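You operate a simulated robot arm through the tools that you are given. There is no shell and no other tool. Be economical: measure what you need, move in short steps, check, and stop when the job is done.

Carry out the task below with a simulated robot arm. There is one attempt and no reset: what you move stays moved.

JOB
Switch the switch of the grey meter on. Put the narrow green sleeve with blue band on the top of the long steel bench away on the top of the bench marked fittings. Put the wide orange sleeve with blue band on the surface of the wooden cabinet top away on the top of the bench marked fittings. Put the grey tin marked valley on the top of the bench marked fittings away on the right end of the steel stand. Any order will do. Set down upright: grey tin marked valley.

It is judged by the outcome, as a careful person would: the job done as asked, and still so three seconds after it is handed in. It fails if anything else is knocked over, pushed out of place, dropped, spilled or broken.

ROBOT AND FRAMES
A 7-joint arm with a vacuum gripper on a trunk, on a base that drives. Base frame: it is fixed to the floor where the robot stands at the start and does not move with it; the origin is under the middle of the robot, x ahead of it, y to its left, z up; the surface under the hand at the start is at about z = 860. Lengths are in mm, angles in rad, forces in N, time in s.
Its first joint turns from -2.601 to 2.601 rad. Places, roughly: grey tin marked valley [750, 8000, 750]; narrow green sleeve with blue band (4x4x5 cm) [700, 500, 900]; right end of the steel stand (15x20 cm) [640, 6360, 80]; switch of the grey meter [700, 0, 900]; top of the bench marked fittings [800, 8100, 800]; wide orange sleeve with blue band (5x5x5 cm) [900, 2000, 900]. Payload 1.06 kg.
Tool frame: the origin (TCP) lies in the middle of the cups' lips, and z points out of the cups. The gripper has 1 cup of 24 mm across, covering 24 by 24 mm (tool x, y); the bellows give 8 mm. With the vacuum on, a cup seals on a smooth face that it is pressed against (1 to 4 N); it does not hold porous or soft things. The pull reaches 23 N.
Orientation is told as [roll, pitch, yaw] about the base's x, y, z axes, in that order, counted from this pose: with the cups facing straight down, the tool's x points along the base's -x, its y along +y and its z along -z.

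CONTROLS
- The arm moves only by the tool step_arm. Its argument "motion" is a list of rows, each a list of 6 numbers: the shift along the tool's x, y, z in units of 30 mm (1.0 is 30 mm), then the turn, a rotation vector about the tool's x, y, z in units of 6 degrees (1.0 is 6 degrees). In form: [[x, y, z, wx, wy, wz], ...]. A call has 1 to 10 rows; each row shifts and turns the commanded pose from where the row before left it, along the tool's axes as they then stand. "valve" is the vacuum: 1 switches it on, -1 off, set as the call begins (left out, the last holds). A call with a number of a shift or a turn outside -1 to 1 is refused whole. Each row takes 0.2 s and may step no farther than 50 mm and 0.15 rad from the row before; otherwise, or with a gripper value out of range, the whole call is refused. Where a pose cannot be reached the arm comes as near as it can. A force on the tool above 40 N (or 10 N above the force at the start of the call, whichever is more), or a blocked arm, ends the call early, and 0.2 s more pass. The pull builds up within a second once a cup has sealed. Time passes only in rows, and 0.2 s behind the last, so rows that do not move give it time. The reply holds the time, the measured pose of the TCP, the force on the tool along the base axes and the pull of the vacuum, in the units named above and with some noise, with the torque about the TCP (base axes, N m) and any sound that the robot's microphone picked up, and new pictures: "pictures" is both (left out), scene, wrist or none.
- Cameras (640 x 400 px; columns grow to the right, rows downward): "scene" is now at [38.5, 189.6, 1568.3]; the picture's right is [0.24, -0.97, 0.00], its down [-0.62, -0.16, -0.77] and it looks along [0.74, 0.19, -0.64] (base axes); focal length 257 px, centre (320, 200). "wrist" rides on the gripper at [78, 19, -96] in the tool frame; the picture's right is [-0.24, 0.97, 0.00], its down [-0.71, -0.17, -0.69] and it looks along [-0.67, -0.16, 0.73] (tool axes); focal length 243 px, centre (320, 200). There is no depth. A picture from a camera that has moved, and an enlarged one, comes with that camera's place and axes in the base frame and with its lens.
- slide_trunk(by): slides the trunk up (or, below 0, down) by that many mm; the arm and the scene camera ride with it, the base frame stays. It gives what a move gives, with no picture.
- base_move(legs): drives the robot by 1 to 6 legs, each [ahead, turn to the left] in mm and rad, along the robot's own axes; the way and the turn of a leg run together, so that a leg with both is an arc; at most 1500 mm and 3.142 rad a leg. The arm and the cameras ride along, it lands a little off, and it stops where it bumps. It gives what a move gives, and a new picture of the scene camera.
- head_to(pan, tilt): turns the head with the scene camera to pan (to the left, within 2.705 rad either way) and tilt (down, from -0.506 to 1.204), counted from straight ahead of the robot. It gives what a move gives, and a new picture of the scene camera.
- enlarge(camera, box): a new picture of the part [left, top, right, bottom] of that camera's present view, enlarged. It takes no simulated time.
- sign_off(): hands the job in; it is judged then, once.

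Work in short steps. Places have to be worked out from the pictures, the camera data and where the tool is seen: move nearer, look again, correct. Check each grasp and each placing, and mend what went wrong. You have 165 turns and 260 pictures in all, those below and enlarged ones among them. Switch the vacuum off and draw the arm clear of the work before you hand the job in, unless the task says otherwise; then end with one line.

The tools are called by a JSON object that holds its "api" and its "payload". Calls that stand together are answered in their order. step_arm: Moves the arm, as the interface text tells. Its arguments: {"type":"object","properties":{"motion":{"type":"array"},"valve":{"type":"number"},"pictures":{"type":"string","enum":["both","scene","wrist","none"]}},"required":["motion"]} The other tools are called the same way: slide_trunk (by) slides the trunk up or down; base_move (legs) drives the base; head_to (pan, tilt) turns the head that bears the scene camera; enlarge (camera, box) takes an enlarged picture of a part of a camera's view; sign_off () hands the job in.

At the start:

```text
clock: 0.0
ee_pos: [677.4, 36.0, 1114.0]
ee_rot: [0.0, 0.002, -0.002]
contact_force: [0.4, -0.4, 0.3]
torque: [-0.01, 0.0, 0.02]
pull: 0.0
trunk travel left (down, up): [-625.0, 85.0]
robot x, y, heading: [-1.7, 2.5, 0.004]
head pan, tilt: [0.244, 0.696]
```

scene: 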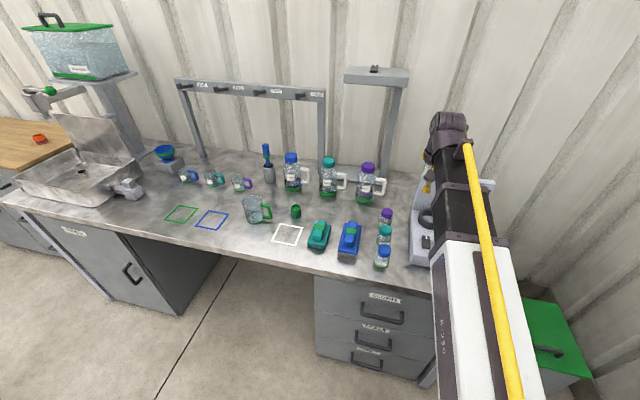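
wrist: 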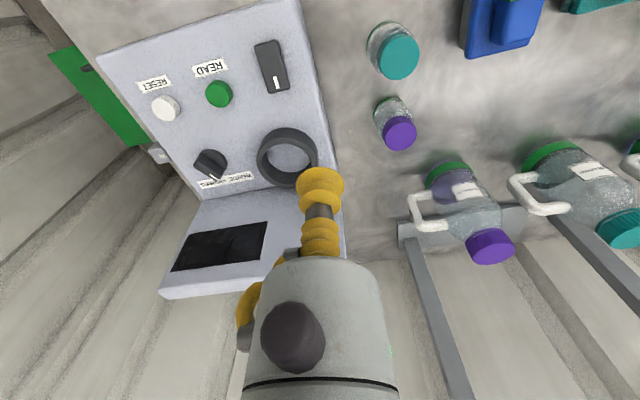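

The wrist view shows the grey meter with several controls; I enlarge it to read which is the switch.

{"api": "enlarge", "payload": {"camera": "wrist", "box": [130, 20, 350, 200]}}

{"api": "enlarge", "payload": {"camera": "scene", "box": [230, 150, 450, 290]}}

```text
2.22 times, centred on (240, 110) of wrist
camera zoom: at [598.3, 56.3, 1209.7], right [0.24, 0.97, 0.0], down [0.71, -0.17, 0.69], along [0.67, -0.16, -0.73], focal length 539 px, centre (498, 400)
```

zoom: 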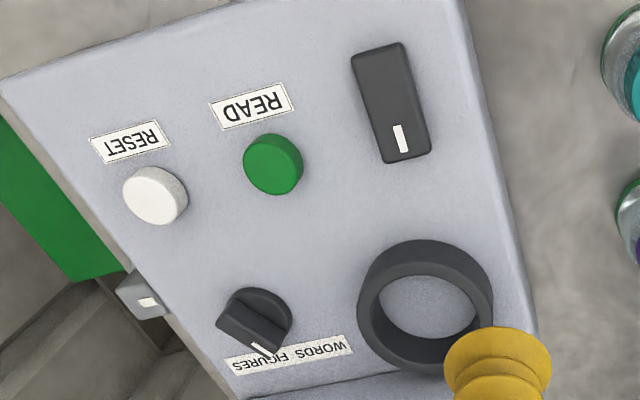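

```text
2.86 times, centred on (340, 220) of scene
camera zoom: at [38.5, 189.6, 1568.3], right [0.24, -0.97, 0.0], down [-0.62, -0.16, -0.77], along [0.74, 0.19, -0.64], focal length 734 px, centre (263, 143)
```

zoom: 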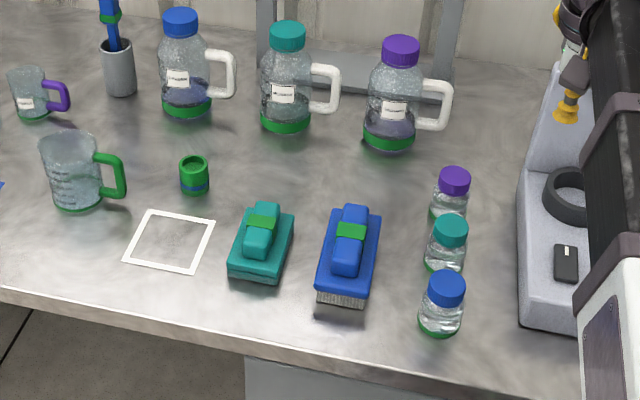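

I zoom on the rocker and on the small side box to understand how each is set.

{"api": "enlarge", "payload": {"camera": "wrist", "box": [245, 30, 300, 100]}}

{"api": "enlarge", "payload": {"camera": "wrist", "box": [135, 125, 235, 200]}}

{"api": "enlarge", "payload": {"camera": "scene", "box": [400, 170, 500, 280]}}

```text
5.71 times, centred on (272, 65) of wrist
camera zoom: at [598.3, 56.3, 1209.7], right [0.24, 0.97, 0.0], down [0.71, -0.17, 0.69], along [0.67, -0.16, -0.73], focal length 1386 px, centre (591, 971)
```

zoom: 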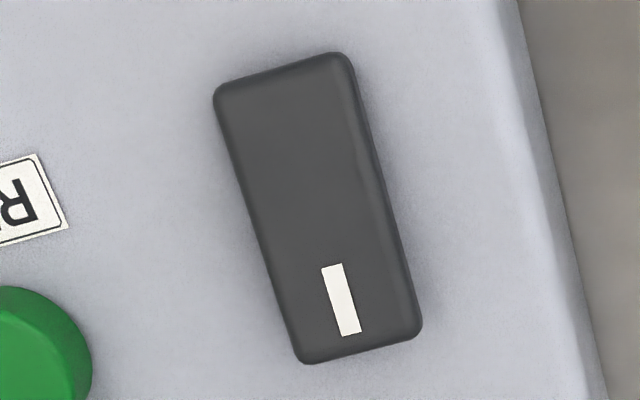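

```text
5.33 times, centred on (185, 162) of wrist
camera zoom: at [598.3, 56.3, 1209.7], right [0.24, 0.97, 0.0], down [0.71, -0.17, 0.69], along [0.67, -0.16, -0.73], focal length 1294 px, centre (1040, 400)
```

zoom: 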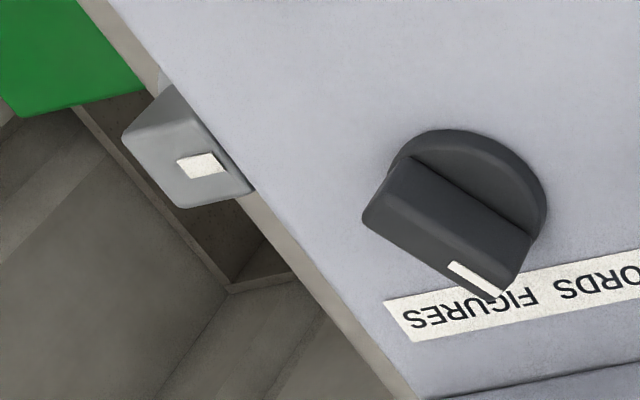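

```text
3.64 times, centred on (450, 225) of scene
camera zoom: at [38.5, 189.6, 1568.3], right [0.24, -0.97, 0.0], down [-0.62, -0.16, -0.77], along [0.74, 0.19, -0.64], focal length 935 px, centre (-153, 109)
```

zoom: 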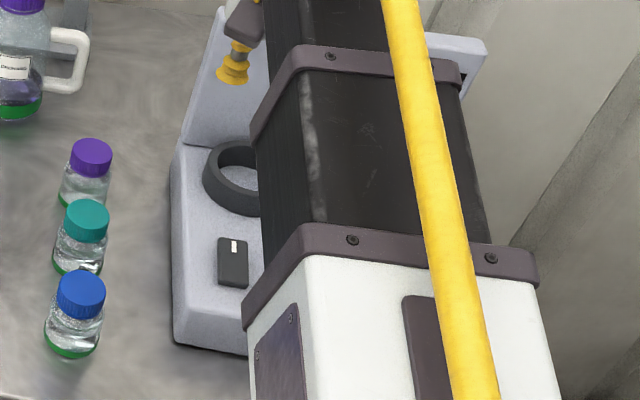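

The rocker (mark "I" on its far end) lies at about (679, -15) for the mark; the side box is far from the given switch place. I move above the mark and descend partway to look again.

{"api": "step_arm", "payload": {"motion": [[0, -0.85, 0, 0, 0, 0], [0, -0.85, 0, 0, 0, 0], [0, 0, 1, 0, 0, 0], [0, 0, 1, 0, 0, 0], [0, 0, 1, 0, 0, 0], [0, 0, 1, 0, 0, 0]], "pictures": "wrist"}}

```text
clock: 1.4
ee_pos: [677.6, -14.1, 994.3]
ee_rot: [0.0, -0.001, -0.001]
contact_force: [0.1, -0.5, -0.6]
torque: [0.02, 0.01, 0.02]
pull: 0.0
trunk travel left (down, up): [-625.0, 85.0]
robot x, y, heading: [0.6, 1.4, -0.005]
head pan, tilt: [0.244, 0.696]
camera wrist: at [598.3, 5.8, 1089.8], right [0.24, 0.97, 0.0], down [0.71, -0.17, 0.69], along [0.67, -0.16, -0.73], focal length 243 px, centre (320, 200)
```

wrist: 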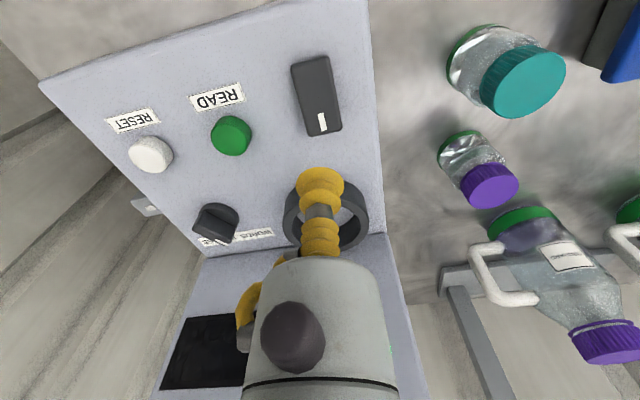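

Triangulated mark: about (672, -10, 931). A close look at the rocker's tilt from here.

{"api": "enlarge", "payload": {"camera": "wrist", "box": [270, 40, 370, 150]}}

```text
3.64 times, centred on (320, 95) of wrist
camera zoom: at [598.3, 5.8, 1089.8], right [0.24, 0.97, 0.0], down [0.71, -0.17, 0.69], along [0.67, -0.16, -0.73], focal length 882 px, centre (320, 582)
```

zoom: 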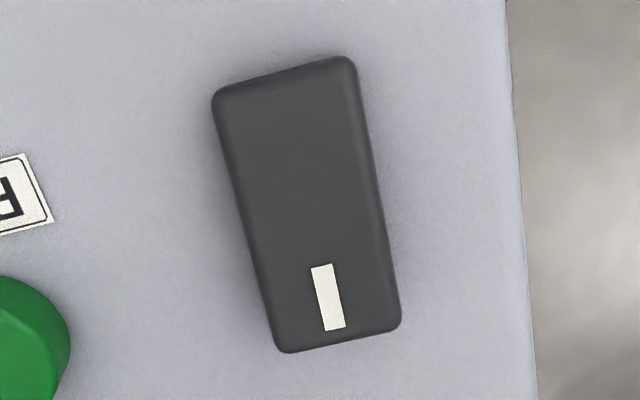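

I line up over the mark and go down to just above it.

{"api": "step_arm", "payload": {"motion": [[0.1, 0.13, 0.6, 0, 0, 0], [0, 0, 0.7, 0, 0, 0]], "pictures": "wrist"}}

{"api": "enlarge", "payload": {"camera": "wrist", "box": [260, 80, 400, 220]}}

```text
clock: 2.0
ee_pos: [674.8, -10.0, 953.2]
ee_rot: [0.0, 0.0, -0.001]
contact_force: [-0.2, -0.3, 0.3]
torque: [0.02, -0.02, -0.02]
pull: 0.0
trunk travel left (down, up): [-625.0, 85.0]
robot x, y, heading: [-2.4, 2.0, -0.001]
head pan, tilt: [0.244, 0.696]
camera wrist: at [595.3, 9.8, 1050.8], right [0.24, 0.97, 0.0], down [0.71, -0.17, 0.69], along [0.67, -0.16, -0.73], focal length 243 px, centre (320, 200)
```

wrist: 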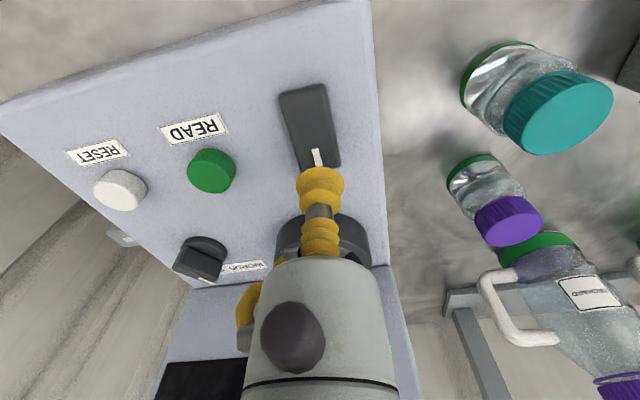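

```text
2.86 times, centred on (330, 150) of wrist
camera zoom: at [595.3, 9.8, 1050.8], right [0.24, 0.97, 0.0], down [0.71, -0.17, 0.69], along [0.67, -0.16, -0.73], focal length 693 px, centre (291, 343)
```

zoom: 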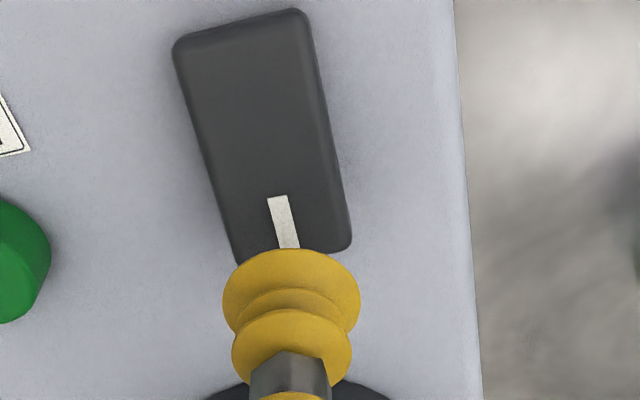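

Aligned with the mark. I press down in small steps, watching the force.

{"api": "step_arm", "payload": {"motion": [[0, 0, 0.3, 0, 0, 0], [0, 0, 0.2, 0, 0, 0], [0, 0, 0.15, 0, 0, 0], [0, 0, 0.15, 0, 0, 0]], "pictures": "wrist"}}

```text
clock: 3.0
ee_pos: [674.9, -9.7, 930.2]
ee_rot: [-0.001, -0.001, 0.001]
contact_force: [-0.6, 0.8, 0.7]
torque: [0.02, 0.01, -0.02]
pull: 0.1
trunk travel left (down, up): [-625.0, 85.0]
robot x, y, heading: [0.1, 3.3, -0.003]
head pan, tilt: [0.244, 0.696]
camera wrist: at [595.5, 9.2, 1026.3], right [0.24, 0.97, 0.0], down [0.71, -0.17, 0.69], along [0.67, -0.16, -0.73], focal length 243 px, centre (320, 200)
```

wrist: 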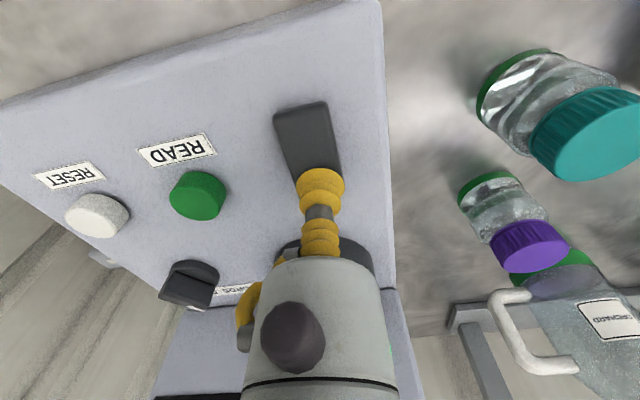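

Not quite in firm contact yet; I continue down gently.

{"api": "step_arm", "payload": {"motion": [[0, 0, 0.12, 0, 0, 0], [0, 0, 0.12, 0, 0, 0], [0, 0, 0.12, 0, 0, 0]], "pictures": "wrist"}}

```text
clock: 3.8
ee_pos: [673.4, -11.1, 920.2]
ee_rot: [-0.001, 0.0, 0.002]
contact_force: [2.4, 0.2, 5.4]
torque: [-0.01, 0.07, 0.01]
pull: 0.1
trunk travel left (down, up): [-625.0, 85.0]
robot x, y, heading: [-3.2, -2.3, 0.0]
head pan, tilt: [0.244, 0.696]
heard: click
camera wrist: at [595.5, 9.2, 1016.1], right [0.24, 0.97, 0.0], down [0.71, -0.17, 0.69], along [0.67, -0.16, -0.73], focal length 243 px, centre (320, 200)
```

wrist: 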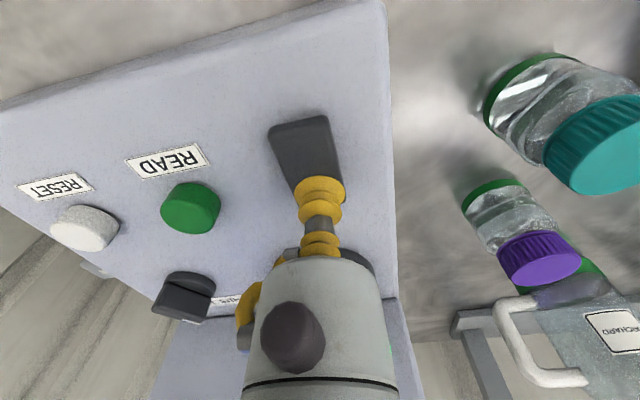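

A click was heard. I lift off and compare the rocker.

{"api": "step_arm", "payload": {"motion": [[0, 0, -1, 0, 0, 0], [0, 0, -1, 0, 0, 0], [0, 0, -0.5, 0, 0, 0]], "pictures": "none"}}

{"api": "enlarge", "payload": {"camera": "wrist", "box": [150, 20, 400, 270]}}

```text
clock: 4.6
ee_pos: [674.5, -9.6, 995.3]
ee_rot: [0.002, 0.0, 0.001]
contact_force: [-0.4, 0.5, 1.1]
torque: [-0.02, -0.07, 0.01]
pull: 0.1
trunk travel left (down, up): [-625.0, 85.0]
robot x, y, heading: [2.2, 0.8, -0.004]
head pan, tilt: [0.244, 0.696]
```

```text
1.60 times, centred on (275, 145) of wrist
camera zoom: at [595.3, 9.9, 1091.3], right [0.24, 0.97, 0.0], down [0.71, -0.17, 0.68], along [0.67, -0.16, -0.73], focal length 388 px, centre (392, 288)
```

zoom: 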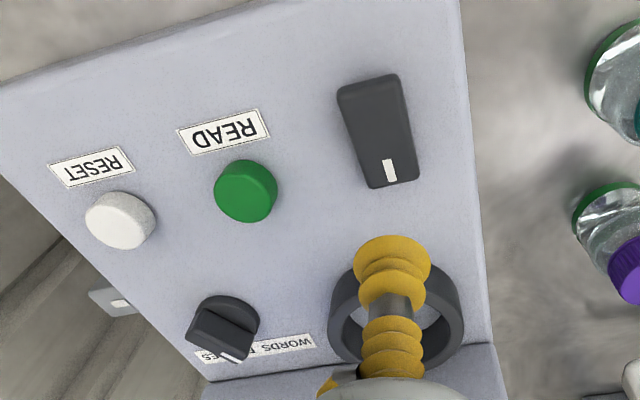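

The rocker now shows its marked end lower; I check whether the meter's display reacted, by raising the arm and looking.

{"api": "step_arm", "payload": {"motion": [[0, 0, -1, 0, 0, 0], [0, 0, -1, 0, 0, 0], [0, 0, -1, 0, 0, 0], [0, 0, -1, 0, 0, 0]], "pictures": "wrist"}}

{"api": "enlarge", "payload": {"camera": "wrist", "box": [250, 40, 350, 140]}}

```text
clock: 5.6
ee_pos: [674.3, -9.0, 1113.9]
ee_rot: [0.0, 0.001, 0.0]
contact_force: [0.5, 0.2, 0.2]
torque: [0.03, 0.01, 0.01]
pull: 0.1
trunk travel left (down, up): [-625.0, 85.0]
robot x, y, heading: [-1.5, 2.3, 0.001]
head pan, tilt: [0.244, 0.696]
camera wrist: at [595.2, 10.1, 1211.1], right [0.24, 0.97, 0.0], down [0.71, -0.17, 0.69], along [0.67, -0.16, -0.73], focal length 243 px, centre (320, 200)
```

wrist: 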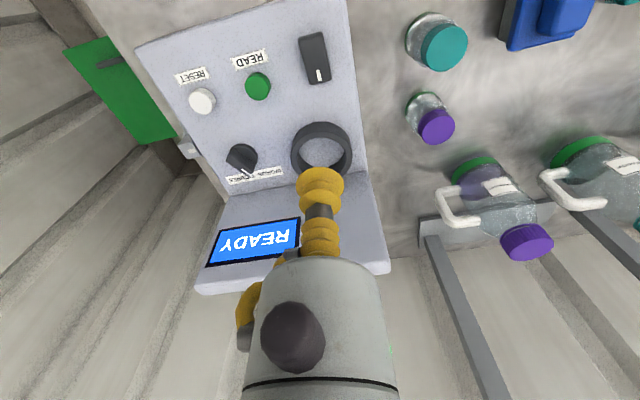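

```text
4.00 times, centred on (300, 90) of wrist
camera zoom: at [595.2, 10.1, 1211.1], right [0.24, 0.97, 0.0], down [0.71, -0.17, 0.69], along [0.67, -0.16, -0.73], focal length 970 px, centre (400, 640)
```

zoom: 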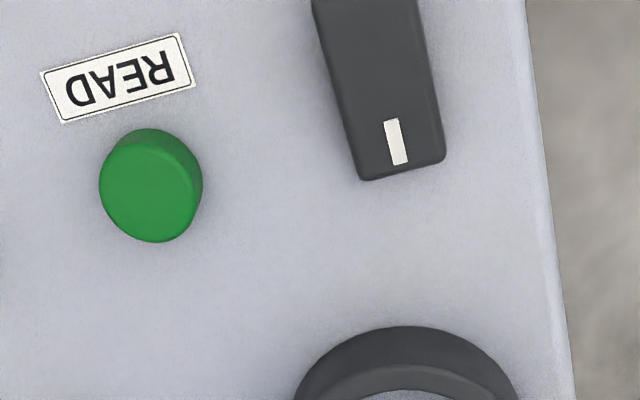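

Display reads READY: switch is on. Now the green sleeve near (738, 468); I zoom on it.

{"api": "enlarge", "payload": {"camera": "scene", "box": [275, 190, 320, 230]}}

{"api": "enlarge", "payload": {"camera": "scene", "box": [0, 90, 120, 200]}}

```text
10.00 times, centred on (298, 210) of scene
camera zoom: at [38.5, 189.6, 1568.3], right [0.24, -0.97, 0.0], down [-0.62, -0.16, -0.77], along [0.74, 0.19, -0.64], focal length 2570 px, centre (545, 100)
```

zoom: 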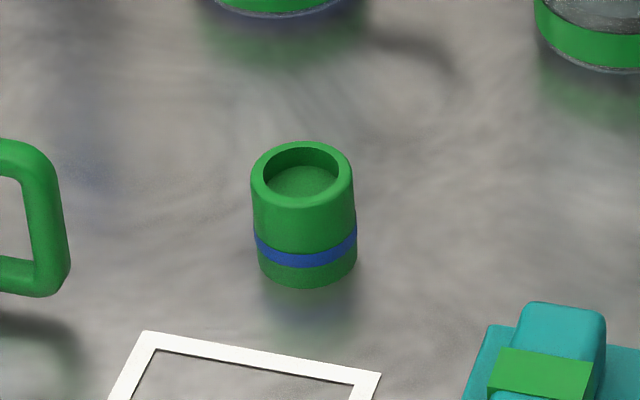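

```text
3.64 times, centred on (60, 145) of scene
camera zoom: at [38.5, 189.6, 1568.3], right [0.24, -0.97, 0.0], down [-0.62, -0.16, -0.77], along [0.74, 0.19, -0.64], focal length 935 px, centre (1266, 400)
```

zoom: 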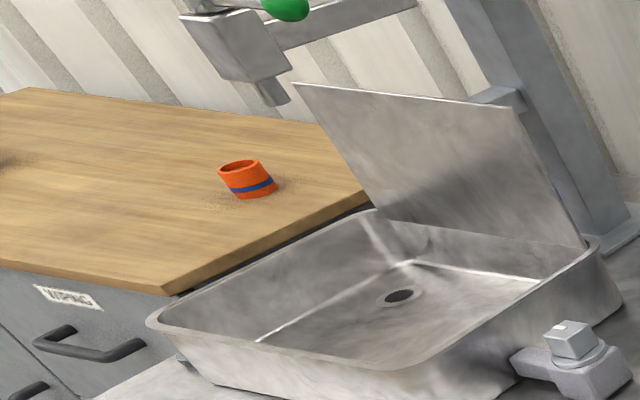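

The green sleeve has a bore (~29 mm) with a floor inside, so the 24 mm cup must go into the bore. I move over towards (731, 464) staying high.

{"api": "step_arm", "payload": {"motion": [[-0.2, 1, 0, 0, 0, 0], [-0.2, 1, 0, 0, 0, 0], [-0.2, 1, 0, 0, 0, 0], [-0.2, 1, 0, 0, 0, 0], [-0.2, 1, 0, 0, 0, 0], [-0.2, 1, 0, 0, 0, 0], [-0.2, 1, 0, 0, 0, 0], [-0.2, 1, 0, 0, 0, 0], [-0.2, 1, 0, 0, 0, 0], [0, 1, 0, 0, 0, 0]], "pictures": "none"}}

{"api": "step_arm", "payload": {"motion": [[0, 1, 0, 0, 0, 0], [0, 1, 0, 0, 0, 0], [0, 1, 0, 0, 0, 0], [0, 1, 0, 0, 0, 0], [0, 1, 0, 0, 0, 0], [0, 0.8, 0, 0, 0, 0], [0, 0, 0, 0, 0, 0]], "pictures": "wrist"}}

```text
clock: 7.8
ee_pos: [728.1, 290.0, 1113.8]
ee_rot: [0.0, 0.0, 0.0]
contact_force: [0.2, 0.8, -0.6]
torque: [-0.01, 0.01, 0.02]
pull: 0.1
trunk travel left (down, up): [-625.0, 85.0]
robot x, y, heading: [-1.2, 2.1, 0.002]
head pan, tilt: [0.244, 0.696]
```

```text
clock: 9.4
ee_pos: [728.1, 465.0, 1114.8]
ee_rot: [-0.001, 0.0, -0.002]
contact_force: [0.6, 0.5, -0.6]
torque: [0.02, 0.01, -0.02]
pull: 0.1
trunk travel left (down, up): [-625.0, 85.0]
robot x, y, heading: [-2.1, 0.6, -0.004]
head pan, tilt: [0.244, 0.696]
camera wrist: at [649.9, 484.1, 1210.3], right [0.24, 0.97, 0.0], down [0.71, -0.17, 0.69], along [0.67, -0.16, -0.73], focal length 243 px, centre (320, 200)
```

wrist: 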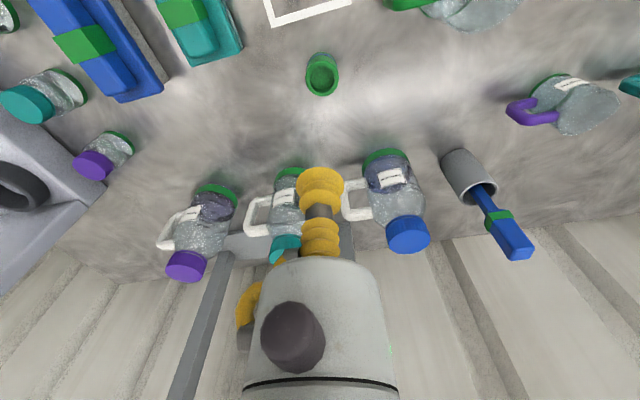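

Sleeve is about 5–10 mm ahead of the tool. I zoom, after descending to nearer.

{"api": "step_arm", "payload": {"motion": [[-0.2, 0, 1, 0, 0, 0], [0, 0, 1, 0, 0, 0], [0, 0, 1, 0, 0, 0], [0, 0, 0, 0, 0, 0]], "pictures": "none"}}

{"api": "enlarge", "payload": {"camera": "wrist", "box": [260, 80, 380, 230]}}

```text
clock: 10.4
ee_pos: [735.3, 465.7, 1024.0]
ee_rot: [0.001, 0.0, -0.001]
contact_force: [0.0, -0.1, -0.4]
torque: [-0.03, -0.01, -0.01]
pull: 0.0
trunk travel left (down, up): [-625.0, 85.0]
robot x, y, heading: [-1.4, -0.2, -0.001]
head pan, tilt: [0.244, 0.696]
```

```text
2.67 times, centred on (320, 155) of wrist
camera zoom: at [655.8, 484.2, 1120.1], right [0.24, 0.97, 0.0], down [0.71, -0.17, 0.69], along [0.67, -0.16, -0.73], focal length 647 px, centre (320, 320)
```

zoom: 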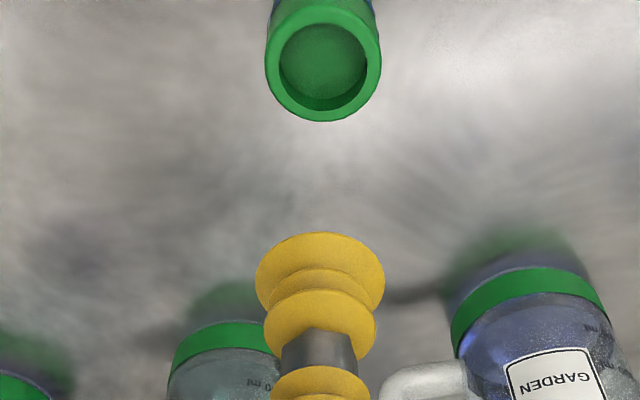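

Rim centre estimate (738.5, 465.6), top about 907. I nudge 3 mm ahead and descend to ~35 mm above.

{"api": "step_arm", "payload": {"motion": [[-0.11, 0, 1, 0, 0, 0], [0, 0, 1, 0, 0, 0], [0, 0, 0.7, 0, 0, 0], [0, 0, 0, 0, 0, 0]], "pictures": "none"}}

{"api": "enlarge", "payload": {"camera": "wrist", "box": [260, 110, 380, 230]}}

```text
clock: 11.4
ee_pos: [737.9, 463.9, 942.9]
ee_rot: [0.001, 0.0, 0.0]
contact_force: [0.2, -0.7, 0.2]
torque: [0.0, 0.0, 0.01]
pull: 0.1
trunk travel left (down, up): [-625.0, 85.0]
robot x, y, heading: [-3.7, -1.3, -0.002]
head pan, tilt: [0.244, 0.696]
```

```text
3.33 times, centred on (320, 170) of wrist
camera zoom: at [659.0, 483.0, 1039.3], right [0.24, 0.97, 0.0], down [0.71, -0.17, 0.69], along [0.67, -0.16, -0.73], focal length 809 px, centre (320, 300)
```

zoom: 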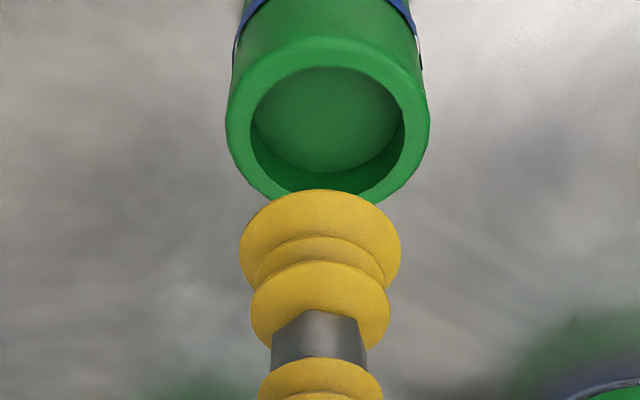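

Rim and cup are almost aligned; I shift ~1.3 mm left and descend to ~12 mm above the rim.

{"api": "step_arm", "payload": {"motion": [[0.02, 0.045, 0.4, 0, 0, 0], [0, 0, 0.4, 0, 0, 0], [0, 0, 0, 0, 0, 0]], "pictures": "none"}}

{"api": "enlarge", "payload": {"camera": "wrist", "box": [270, 130, 370, 230]}}

```text
clock: 12.2
ee_pos: [736.9, 465.4, 919.1]
ee_rot: [-0.002, -0.001, 0.0]
contact_force: [1.1, -0.2, 0.9]
torque: [-0.03, 0.03, 0.04]
pull: 0.1
trunk travel left (down, up): [-625.0, 85.0]
robot x, y, heading: [3.1, -1.6, -0.001]
head pan, tilt: [0.244, 0.696]
```

```text
4.00 times, centred on (320, 180) of wrist
camera zoom: at [658.2, 485.0, 1015.4], right [0.24, 0.97, 0.0], down [0.71, -0.17, 0.69], along [0.67, -0.16, -0.73], focal length 970 px, centre (320, 280)
```

zoom: 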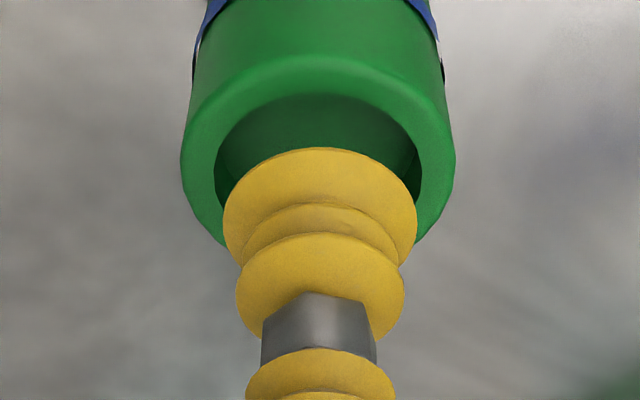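

Cup is centred over the bore. Vacuum on and descend gently into it.

{"api": "step_arm", "payload": {"motion": [[0, 0, 0.25, 0, 0, 0], [0, 0, 0.2, 0, 0, 0], [0, 0, 0.15, 0, 0, 0], [0, 0, 0.1, 0, 0, 0]], "pictures": "wrist", "valve": 1}}

```text
clock: 13.2
ee_pos: [735.8, 464.9, 901.5]
ee_rot: [0.002, -0.003, -0.001]
contact_force: [-0.8, 2.5, 17.5]
torque: [0.01, -0.02, 0.02]
pull: 22.7
trunk travel left (down, up): [-625.0, 85.0]
robot x, y, heading: [1.4, -0.3, -0.004]
head pan, tilt: [0.244, 0.696]
camera wrist: at [656.8, 484.5, 996.6], right [0.23, 0.97, 0.0], down [0.71, -0.17, 0.69], along [0.67, -0.16, -0.73], focal length 243 px, centre (320, 200)
```

wrist: 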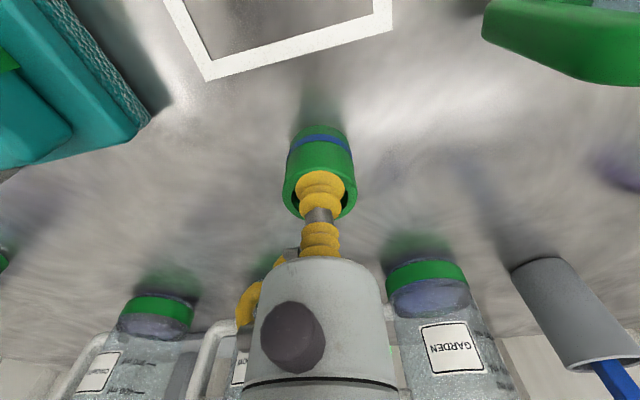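

Sealed with 22.7 N pull. I lift straight up and check it came along.

{"api": "step_arm", "payload": {"motion": [[0, 0, -0.3, 0, 0, 0], [0, 0, -1, 0, 0, 0], [0, 0, -1, 0, 0, 0], [0, 0, -1, 0, 0, 0], [0, 0, -1, 0, 0, 0], [0, 0, -1, 0, 0, 0], [0, 0, -1, 0, 0, 0], [0, 0, -1, 0, 0, 0]], "pictures": "wrist"}}

```text
clock: 15.0
ee_pos: [737.7, 466.5, 1118.5]
ee_rot: [-0.001, 0.0, 0.001]
contact_force: [0.0, -0.2, -0.7]
torque: [-0.02, -0.02, 0.02]
pull: 23.4
trunk travel left (down, up): [-625.0, 85.0]
robot x, y, heading: [3.3, 4.7, 0.002]
head pan, tilt: [0.244, 0.696]
camera wrist: at [658.2, 485.3, 1214.1], right [0.24, 0.97, 0.0], down [0.71, -0.17, 0.69], along [0.67, -0.16, -0.73], focal length 243 px, centre (320, 200)
```

wrist: 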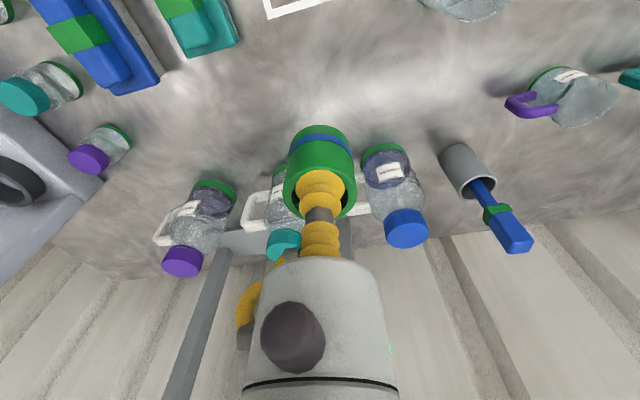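

Held. I retract the arm and look left along the route.

{"api": "step_arm", "payload": {"motion": [[1, -0.6, 0, 0, 0, 0], [1, -0.6, 0, 0, 0, 0], [1, -0.6, 0, 0, 0, 0], [1, -0.6, 0, 0, 0, 0], [1, -0.6, 0, 0, 0, 0], [1, -0.6, 0, 0, 0, 0], [1, -0.6, 0, 0, 0, 0], [1, -0.6, 0, 0, 0, 0]], "pictures": "none"}}

{"api": "head_to", "payload": {"pan": 1.35, "tilt": 0.3}}

```text
clock: 16.8
ee_pos: [496.2, 321.9, 1118.6]
ee_rot: [0.001, -0.001, 0.001]
contact_force: [-0.4, 0.6, -1.4]
torque: [0.01, 0.03, 0.02]
pull: 22.8
trunk travel left (down, up): [-625.0, 85.0]
robot x, y, heading: [0.2, -3.9, 0.004]
head pan, tilt: [0.244, 0.696]
```

```text
clock: 18.1
ee_pos: [497.1, 322.3, 1118.4]
ee_rot: [-0.001, -0.001, 0.0]
contact_force: [0.3, -0.3, -0.7]
torque: [0.01, -0.02, -0.03]
pull: 23.5
trunk travel left (down, up): [-625.0, 85.0]
robot x, y, heading: [0.7, 1.7, -0.005]
head pan, tilt: [1.349, 0.3]
camera scene: at [-23.5, 260.1, 1604.1], right [0.98, -0.22, 0.0], down [-0.07, -0.29, -0.96], along [0.21, 0.93, -0.3], focal length 257 px, centre (320, 200)
```

scene: 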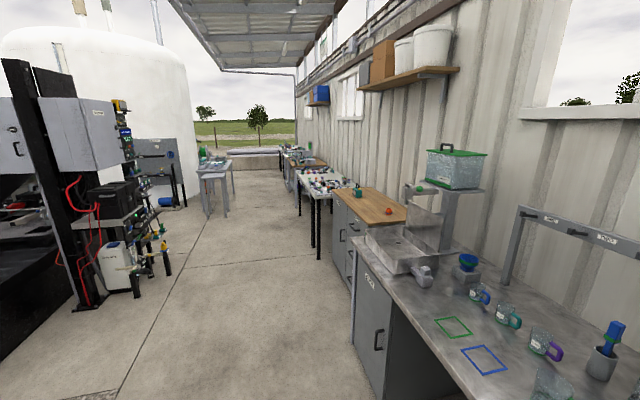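

The aisle along +y is clear. I turn left and drive 6 m along it.

{"api": "base_move", "payload": {"legs": [[0, 1.571], [1500, 0], [1500, 0]]}}

```text
clock: 36.4
ee_pos: [-346.0, 3492.9, 1117.3]
ee_rot: [0.0, 0.002, 1.573]
contact_force: [0.5, 0.1, -0.4]
torque: [-0.02, 0.02, 0.0]
pull: 22.5
trunk travel left (down, up): [-625.0, 85.0]
robot x, y, heading: [-24.2, 2997.6, 1.572]
head pan, tilt: [1.349, 0.3]
camera scene: at [-283.3, 2970.5, 1604.1], right [0.22, 0.98, 0.0], down [0.29, -0.06, -0.96], along [-0.93, 0.21, -0.3], focal length 257 px, centre (320, 200)
```

scene: 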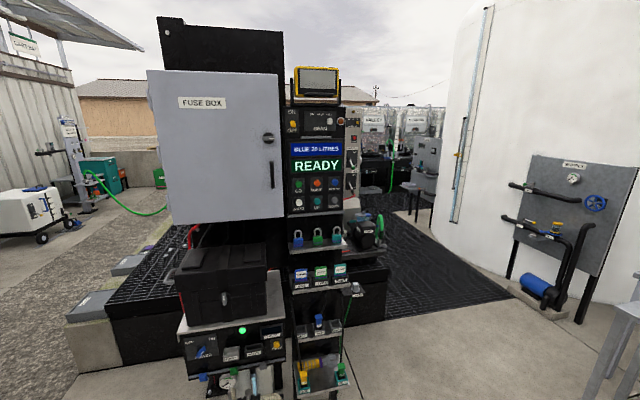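

Good heading. I set the head ahead and slightly right to see the benches further along.

{"api": "head_to", "payload": {"pan": -0.35, "tilt": 0.3}}

```text
clock: 38.2
ee_pos: [-344.2, 3493.7, 1118.2]
ee_rot: [0.0, -0.001, 1.572]
contact_force: [0.7, -0.4, -0.8]
torque: [-0.04, 0.04, 0.03]
pull: 23.0
trunk travel left (down, up): [-625.0, 85.0]
robot x, y, heading: [-20.9, 2996.0, 1.576]
head pan, tilt: [-0.351, 0.3]
camera scene: at [-160.3, 3038.0, 1604.2], right [0.94, -0.34, 0.0], down [-0.1, -0.28, -0.96], along [0.33, 0.9, -0.3], focal length 257 px, centre (320, 200)
```

scene: 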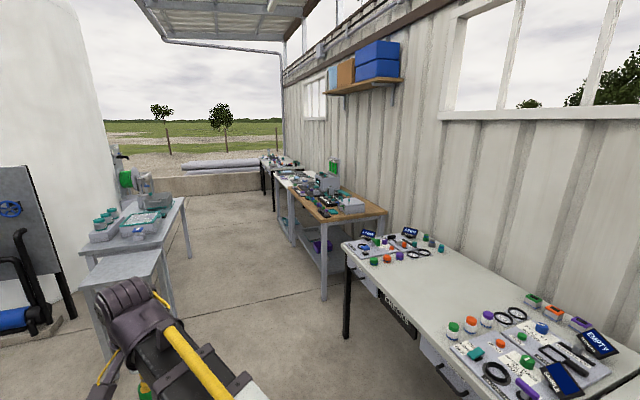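

Aisle is clear (left table x < -690, right bench x > 580). I drive on 3 m.

{"api": "base_move", "payload": {"legs": [[1500, 0], [1500, 0]]}}

```text
clock: 52.6
ee_pos: [-313.6, 6500.2, 1118.7]
ee_rot: [0.0, 0.0, 1.558]
contact_force: [-0.4, -0.7, -0.7]
torque: [0.01, 0.01, -0.02]
pull: 22.7
trunk travel left (down, up): [-625.0, 85.0]
robot x, y, heading: [1.3, 6000.3, 1.552]
head pan, tilt: [-0.351, 0.3]
camera scene: at [-135.3, 6043.2, 1604.2], right [0.93, -0.36, 0.0], down [-0.1, -0.28, -0.96], along [0.34, 0.89, -0.3], focal length 257 px, centre (320, 200)
```

scene: 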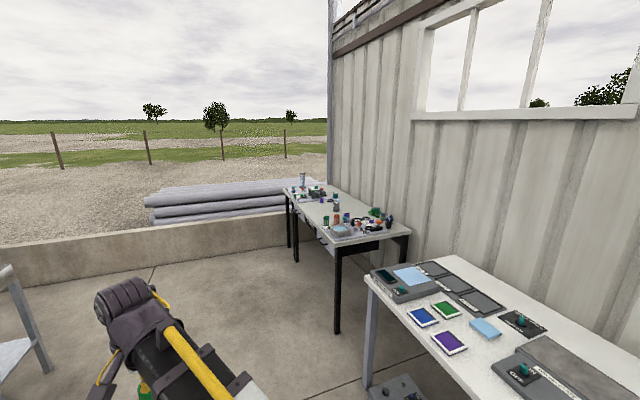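

The last bench is the fittings one (y ≈ 7500–8650, x from ≈ 570). I drive to y ≈ 7930 and turn right to face it.

{"api": "base_move", "payload": {"legs": [[1500, 0], [430, 0], [0, -1.55]]}}

{"api": "head_to", "payload": {"pan": -0.1, "tilt": 0.7}}

```text
clock: 66.0
ee_pos: [505.0, 8247.7, 1118.3]
ee_rot: [0.0, 0.001, 0.018]
contact_force: [0.5, 0.0, -0.5]
torque: [-0.04, 0.02, 0.02]
pull: 23.1
trunk travel left (down, up): [-625.0, 85.0]
robot x, y, heading: [11.4, 7920.2, 0.02]
head pan, tilt: [-0.351, 0.3]
camera scene: at [55.2, 8054.9, 1604.2], right [-0.33, -0.94, 0.0], down [-0.28, 0.1, -0.96], along [0.9, -0.31, -0.3], focal length 257 px, centre (320, 200)
```

scene: 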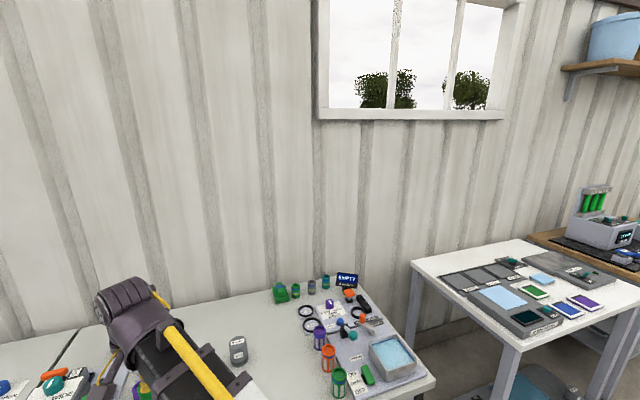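

```text
clock: 66.9
ee_pos: [506.2, 8246.9, 1118.2]
ee_rot: [-0.001, 0.0, 0.016]
contact_force: [-0.6, -0.3, -0.1]
torque: [0.0, 0.02, -0.04]
pull: 22.9
trunk travel left (down, up): [-625.0, 85.0]
robot x, y, heading: [13.0, 7919.4, 0.015]
head pan, tilt: [-0.099, 0.7]
camera scene: at [51.6, 8078.5, 1568.1], right [-0.08, -1.0, 0.0], down [-0.64, 0.05, -0.77], along [0.76, -0.06, -0.64], focal length 257 px, centre (320, 200)
```

scene: 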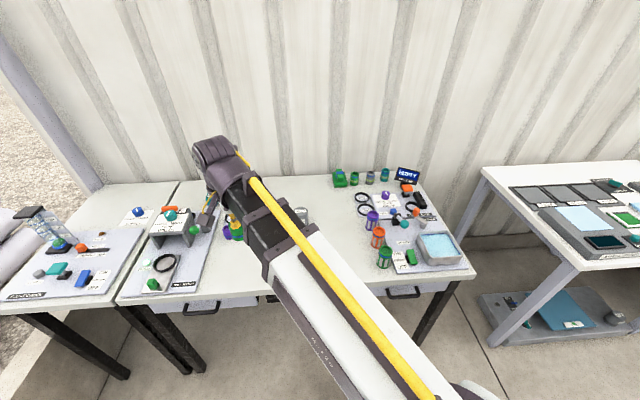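

There appear to be two benches here; I read the labels.

{"api": "enlarge", "payload": {"camera": "scene", "box": [110, 240, 300, 350]}}

{"api": "enlarge", "payload": {"camera": "scene", "box": [0, 190, 180, 320]}}

{"api": "enlarge", "payload": {"camera": "scene", "box": [180, 160, 480, 300]}}

```text
3.37 times, centred on (205, 295) of scene
camera zoom: at [51.6, 8078.5, 1568.1], right [-0.08, -1.0, 0.0], down [-0.64, 0.05, -0.77], along [0.76, -0.06, -0.64], focal length 866 px, centre (707, -120)
```

zoom: 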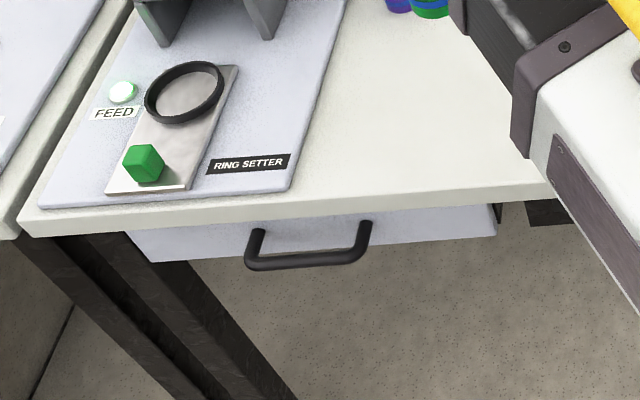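

```text
3.08 times, centred on (90, 255) of scene
camera zoom: at [51.6, 8078.5, 1568.1], right [-0.08, -1.0, 0.0], down [-0.64, 0.05, -0.77], along [0.76, -0.06, -0.64], focal length 791 px, centre (1028, 31)
```

zoom: 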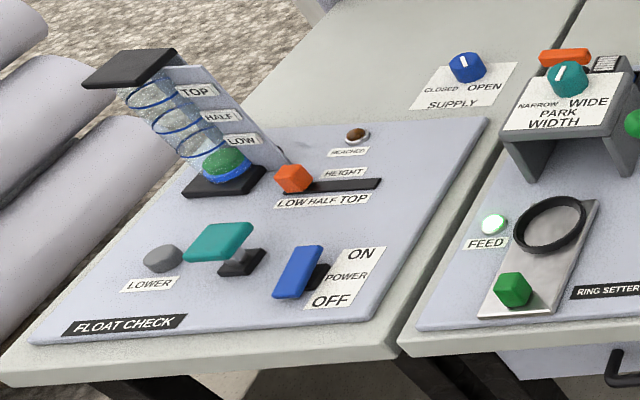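

```text
2.13 times, centred on (330, 230) of scene
camera zoom: at [51.6, 8078.5, 1568.1], right [-0.08, -1.0, 0.0], down [-0.64, 0.05, -0.77], along [0.76, -0.06, -0.64], focal length 548 px, centre (299, 136)
```

zoom: 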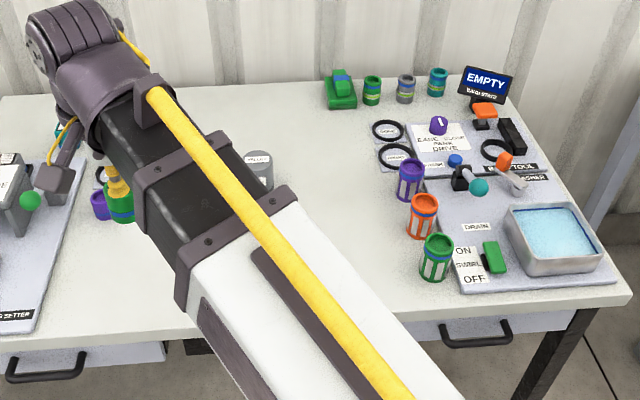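

The tin is on the middle bench, so that is the fittings one. I take a wrist view to see free space there.

{"api": "step_arm", "payload": {"motion": [[-1, -0.5, 0, 0, 0, 0], [-1, -0.5, 0, 0, 0, 0], [-1, -0.5, 0, 0, 0, 0], [-1, -0.5, 0, 0, 0, 0], [0, 0, 0, 0, 0, 0]], "pictures": "both"}}

```text
clock: 68.1
ee_pos: [626.4, 8188.2, 1117.0]
ee_rot: [-0.001, 0.002, 0.016]
contact_force: [0.0, 0.3, -0.5]
torque: [0.02, 0.01, 0.01]
pull: 22.4
trunk travel left (down, up): [-625.0, 85.0]
robot x, y, heading: [13.3, 7916.0, 0.021]
head pan, tilt: [-0.099, 0.7]
camera scene: at [51.8, 8078.4, 1568.1], right [-0.08, -1.0, 0.0], down [-0.64, 0.05, -0.76], along [0.76, -0.06, -0.64], focal length 257 px, centre (320, 200)
camera wrist: at [546.6, 8207.1, 1213.3], right [0.22, 0.98, 0.0], down [0.71, -0.16, 0.69], along [0.67, -0.15, -0.73], focal length 243 px, centre (320, 200)
```

scene: 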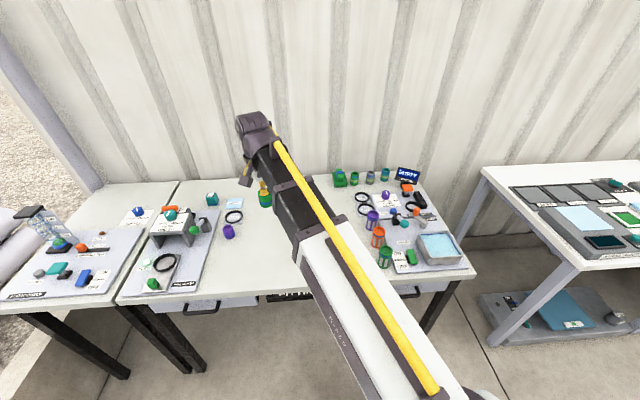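
wrist: 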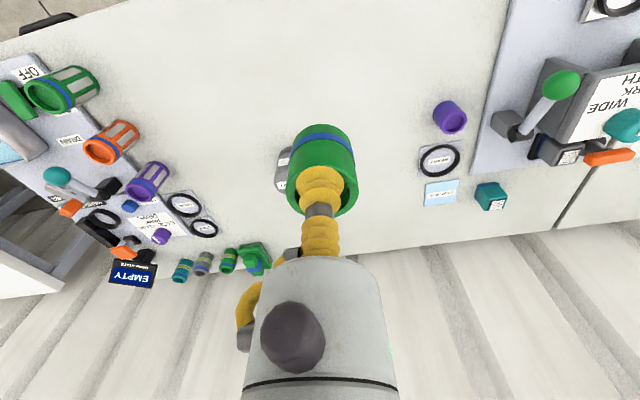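

Free space exists around (680, 8230), clear of the tin (≈ (765, 8096)) and the purple ring (≈ (770, 8380)). I go over it and descend partway.

{"api": "step_arm", "payload": {"motion": [[-0.9, 0.7, 0.5, 0, 0, 0], [-0.9, 0.7, 0.5, 0, 0, 0], [0, 0, 1, 0, 0, 0], [0, 0, 1, 0, 0, 0], [0, 0, 1, 0, 0, 0], [0, 0, 0, 0, 0, 0]], "pictures": "both"}}

```text
clock: 69.5
ee_pos: [679.2, 8232.0, 998.2]
ee_rot: [0.001, 0.001, 0.017]
contact_force: [0.1, 0.2, -0.5]
torque: [0.0, 0.0, 0.02]
pull: 23.2
trunk travel left (down, up): [-625.0, 85.0]
robot x, y, heading: [14.4, 7921.0, 0.018]
head pan, tilt: [-0.099, 0.7]
camera scene: at [51.7, 8078.6, 1568.0], right [-0.08, -1.0, 0.0], down [-0.64, 0.05, -0.76], along [0.76, -0.06, -0.64], focal length 257 px, centre (320, 200)
camera wrist: at [599.6, 8250.8, 1094.1], right [0.22, 0.98, 0.0], down [0.71, -0.16, 0.69], along [0.67, -0.15, -0.73], focal length 243 px, centre (320, 200)
```

scene: 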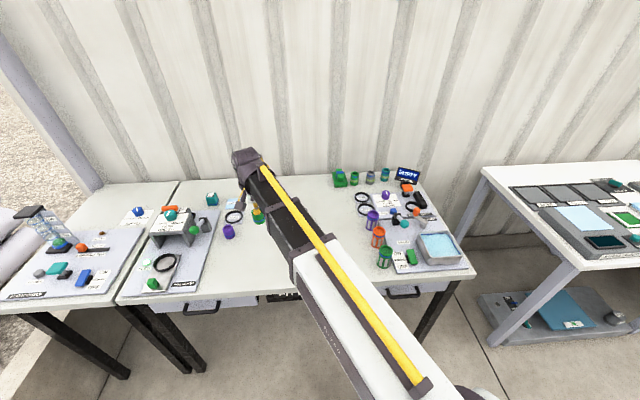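
wrist: 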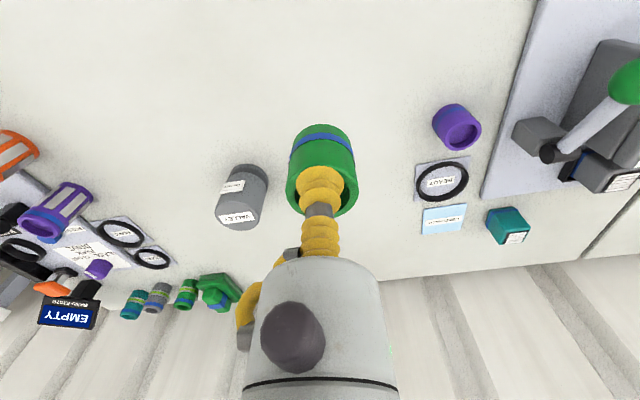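

Bench height by triangulation is about 820, so contact near TCP z ≈ 862. I descend to 900, then feel in small steps.

{"api": "step_arm", "payload": {"motion": [[0, 0, 1, 0, 0, 0], [0, 0, 1, 0, 0, 0], [0, 0, 1, 0, 0, 0], [0, 0, 0, 0, 0, 0]], "pictures": "wrist"}}

```text
clock: 70.5
ee_pos: [679.2, 8231.2, 908.4]
ee_rot: [-0.001, 0.0, 0.017]
contact_force: [-0.1, 0.5, 0.0]
torque: [-0.02, 0.02, -0.02]
pull: 22.8
trunk travel left (down, up): [-625.0, 85.0]
robot x, y, heading: [13.5, 7920.0, 0.019]
head pan, tilt: [-0.099, 0.7]
camera wrist: at [599.4, 8250.1, 1003.7], right [0.22, 0.98, 0.0], down [0.71, -0.16, 0.69], along [0.67, -0.15, -0.73], focal length 243 px, centre (320, 200)
```

wrist: 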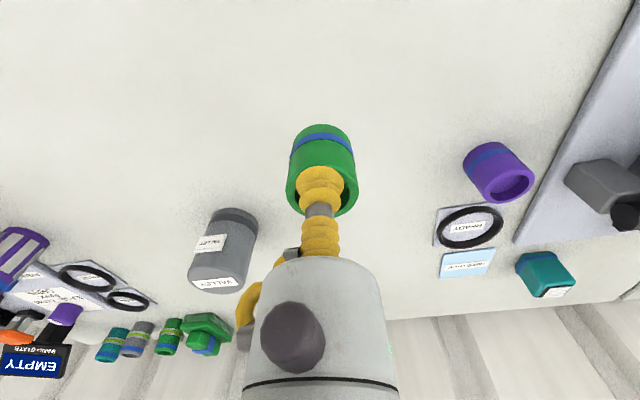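

Refined bench height ≈ 807. I feel my way down.

{"api": "step_arm", "payload": {"motion": [[0, 0, 0.8, 0, 0, 0], [0, 0, 0.4, 0, 0, 0], [0, 0, 0.2, 0, 0, 0], [0, 0, 0.2, 0, 0, 0]], "pictures": "wrist"}}

```text
clock: 71.5
ee_pos: [678.8, 8231.9, 860.1]
ee_rot: [-0.001, -0.001, 0.018]
contact_force: [0.1, -0.3, -1.6]
torque: [0.01, 0.03, 0.01]
pull: 22.7
trunk travel left (down, up): [-625.0, 85.0]
robot x, y, heading: [11.9, 7918.7, 0.016]
head pan, tilt: [-0.099, 0.7]
camera wrist: at [599.8, 8250.3, 955.8], right [0.22, 0.98, 0.0], down [0.71, -0.16, 0.69], along [0.67, -0.15, -0.73], focal length 243 px, centre (320, 200)
```

wrist: 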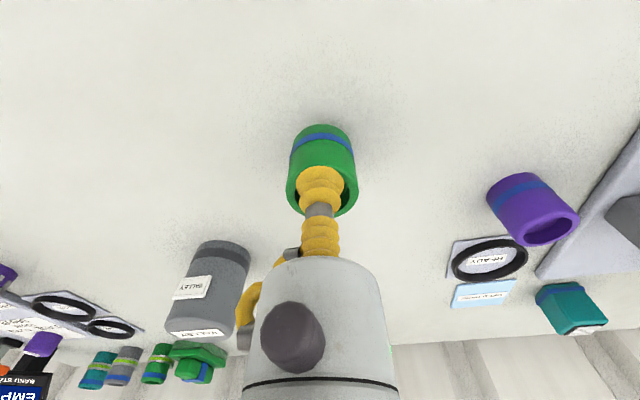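

Shadow shows it is near; I continue in 4 mm steps.

{"api": "step_arm", "payload": {"motion": [[0, 0, 0.14, 0, 0, 0], [0, 0, 0.14, 0, 0, 0], [0, 0, 0.1, 0, 0, 0]], "pictures": "none"}}

```text
clock: 72.3
ee_pos: [678.2, 8231.9, 850.6]
ee_rot: [-0.001, 0.001, 0.017]
contact_force: [-0.5, -0.1, -1.7]
torque: [-0.03, 0.03, 0.0]
pull: 22.4
trunk travel left (down, up): [-625.0, 85.0]
robot x, y, heading: [16.3, 7918.3, 0.018]
head pan, tilt: [-0.099, 0.7]
```

No contact yet at 850; I continue.

{"api": "step_arm", "payload": {"motion": [[0, 0, 0.12, 0, 0, 0], [0, 0, 0.12, 0, 0, 0], [0, 0, 0.1, 0, 0, 0]], "pictures": "wrist"}}

```text
clock: 73.1
ee_pos: [678.6, 8231.8, 840.9]
ee_rot: [0.0, -0.002, 0.017]
contact_force: [4.1, 1.3, 18.3]
torque: [-0.04, -0.03, -0.01]
pull: 22.9
trunk travel left (down, up): [-625.0, 85.0]
robot x, y, heading: [17.2, 7917.3, 0.017]
head pan, tilt: [-0.099, 0.7]
camera wrist: at [599.4, 8249.9, 935.7], right [0.22, 0.98, 0.0], down [0.71, -0.16, 0.69], along [0.67, -0.15, -0.73], focal length 243 px, centre (320, 200)
```

wrist: 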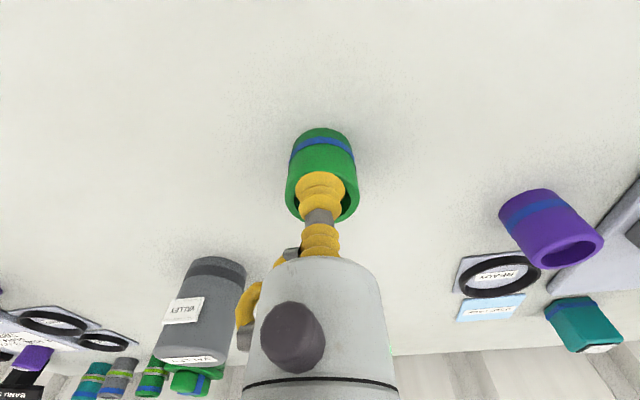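

Contact. Vacuum off, wait a moment, then rise straight.

{"api": "step_arm", "payload": {"motion": [[0, 0, -0.1, 0, 0, 0], [0, 0, 0, 0, 0, 0], [0, 0, 0, 0, 0, 0], [0, 0, 0, 0, 0, 0], [0, 0, -0.1, 0, 0, 0], [0, 0, -0.2, 0, 0, 0], [0, 0, -0.4, 0, 0, 0]], "pictures": "wrist", "valve": -1}}

```text
clock: 74.7
ee_pos: [679.7, 8231.5, 862.6]
ee_rot: [0.0, 0.002, 0.019]
contact_force: [-0.1, 0.2, 0.2]
torque: [-0.01, -0.01, 0.02]
pull: 0.1
trunk travel left (down, up): [-625.0, 85.0]
robot x, y, heading: [11.5, 7918.6, 0.019]
head pan, tilt: [-0.099, 0.7]
camera wrist: at [599.9, 8250.6, 958.3], right [0.22, 0.98, 0.0], down [0.71, -0.16, 0.69], along [0.67, -0.15, -0.73], focal length 243 px, centre (320, 200)
```

wrist: 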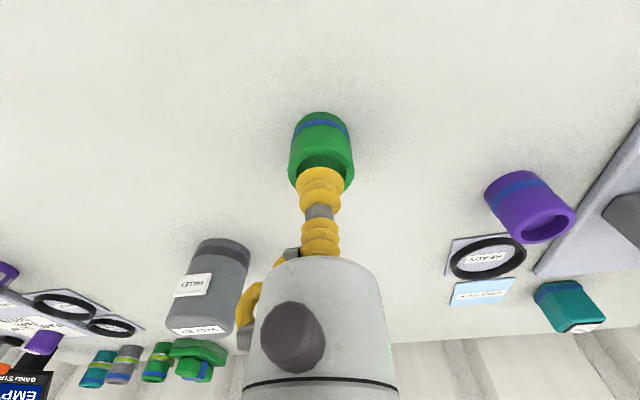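

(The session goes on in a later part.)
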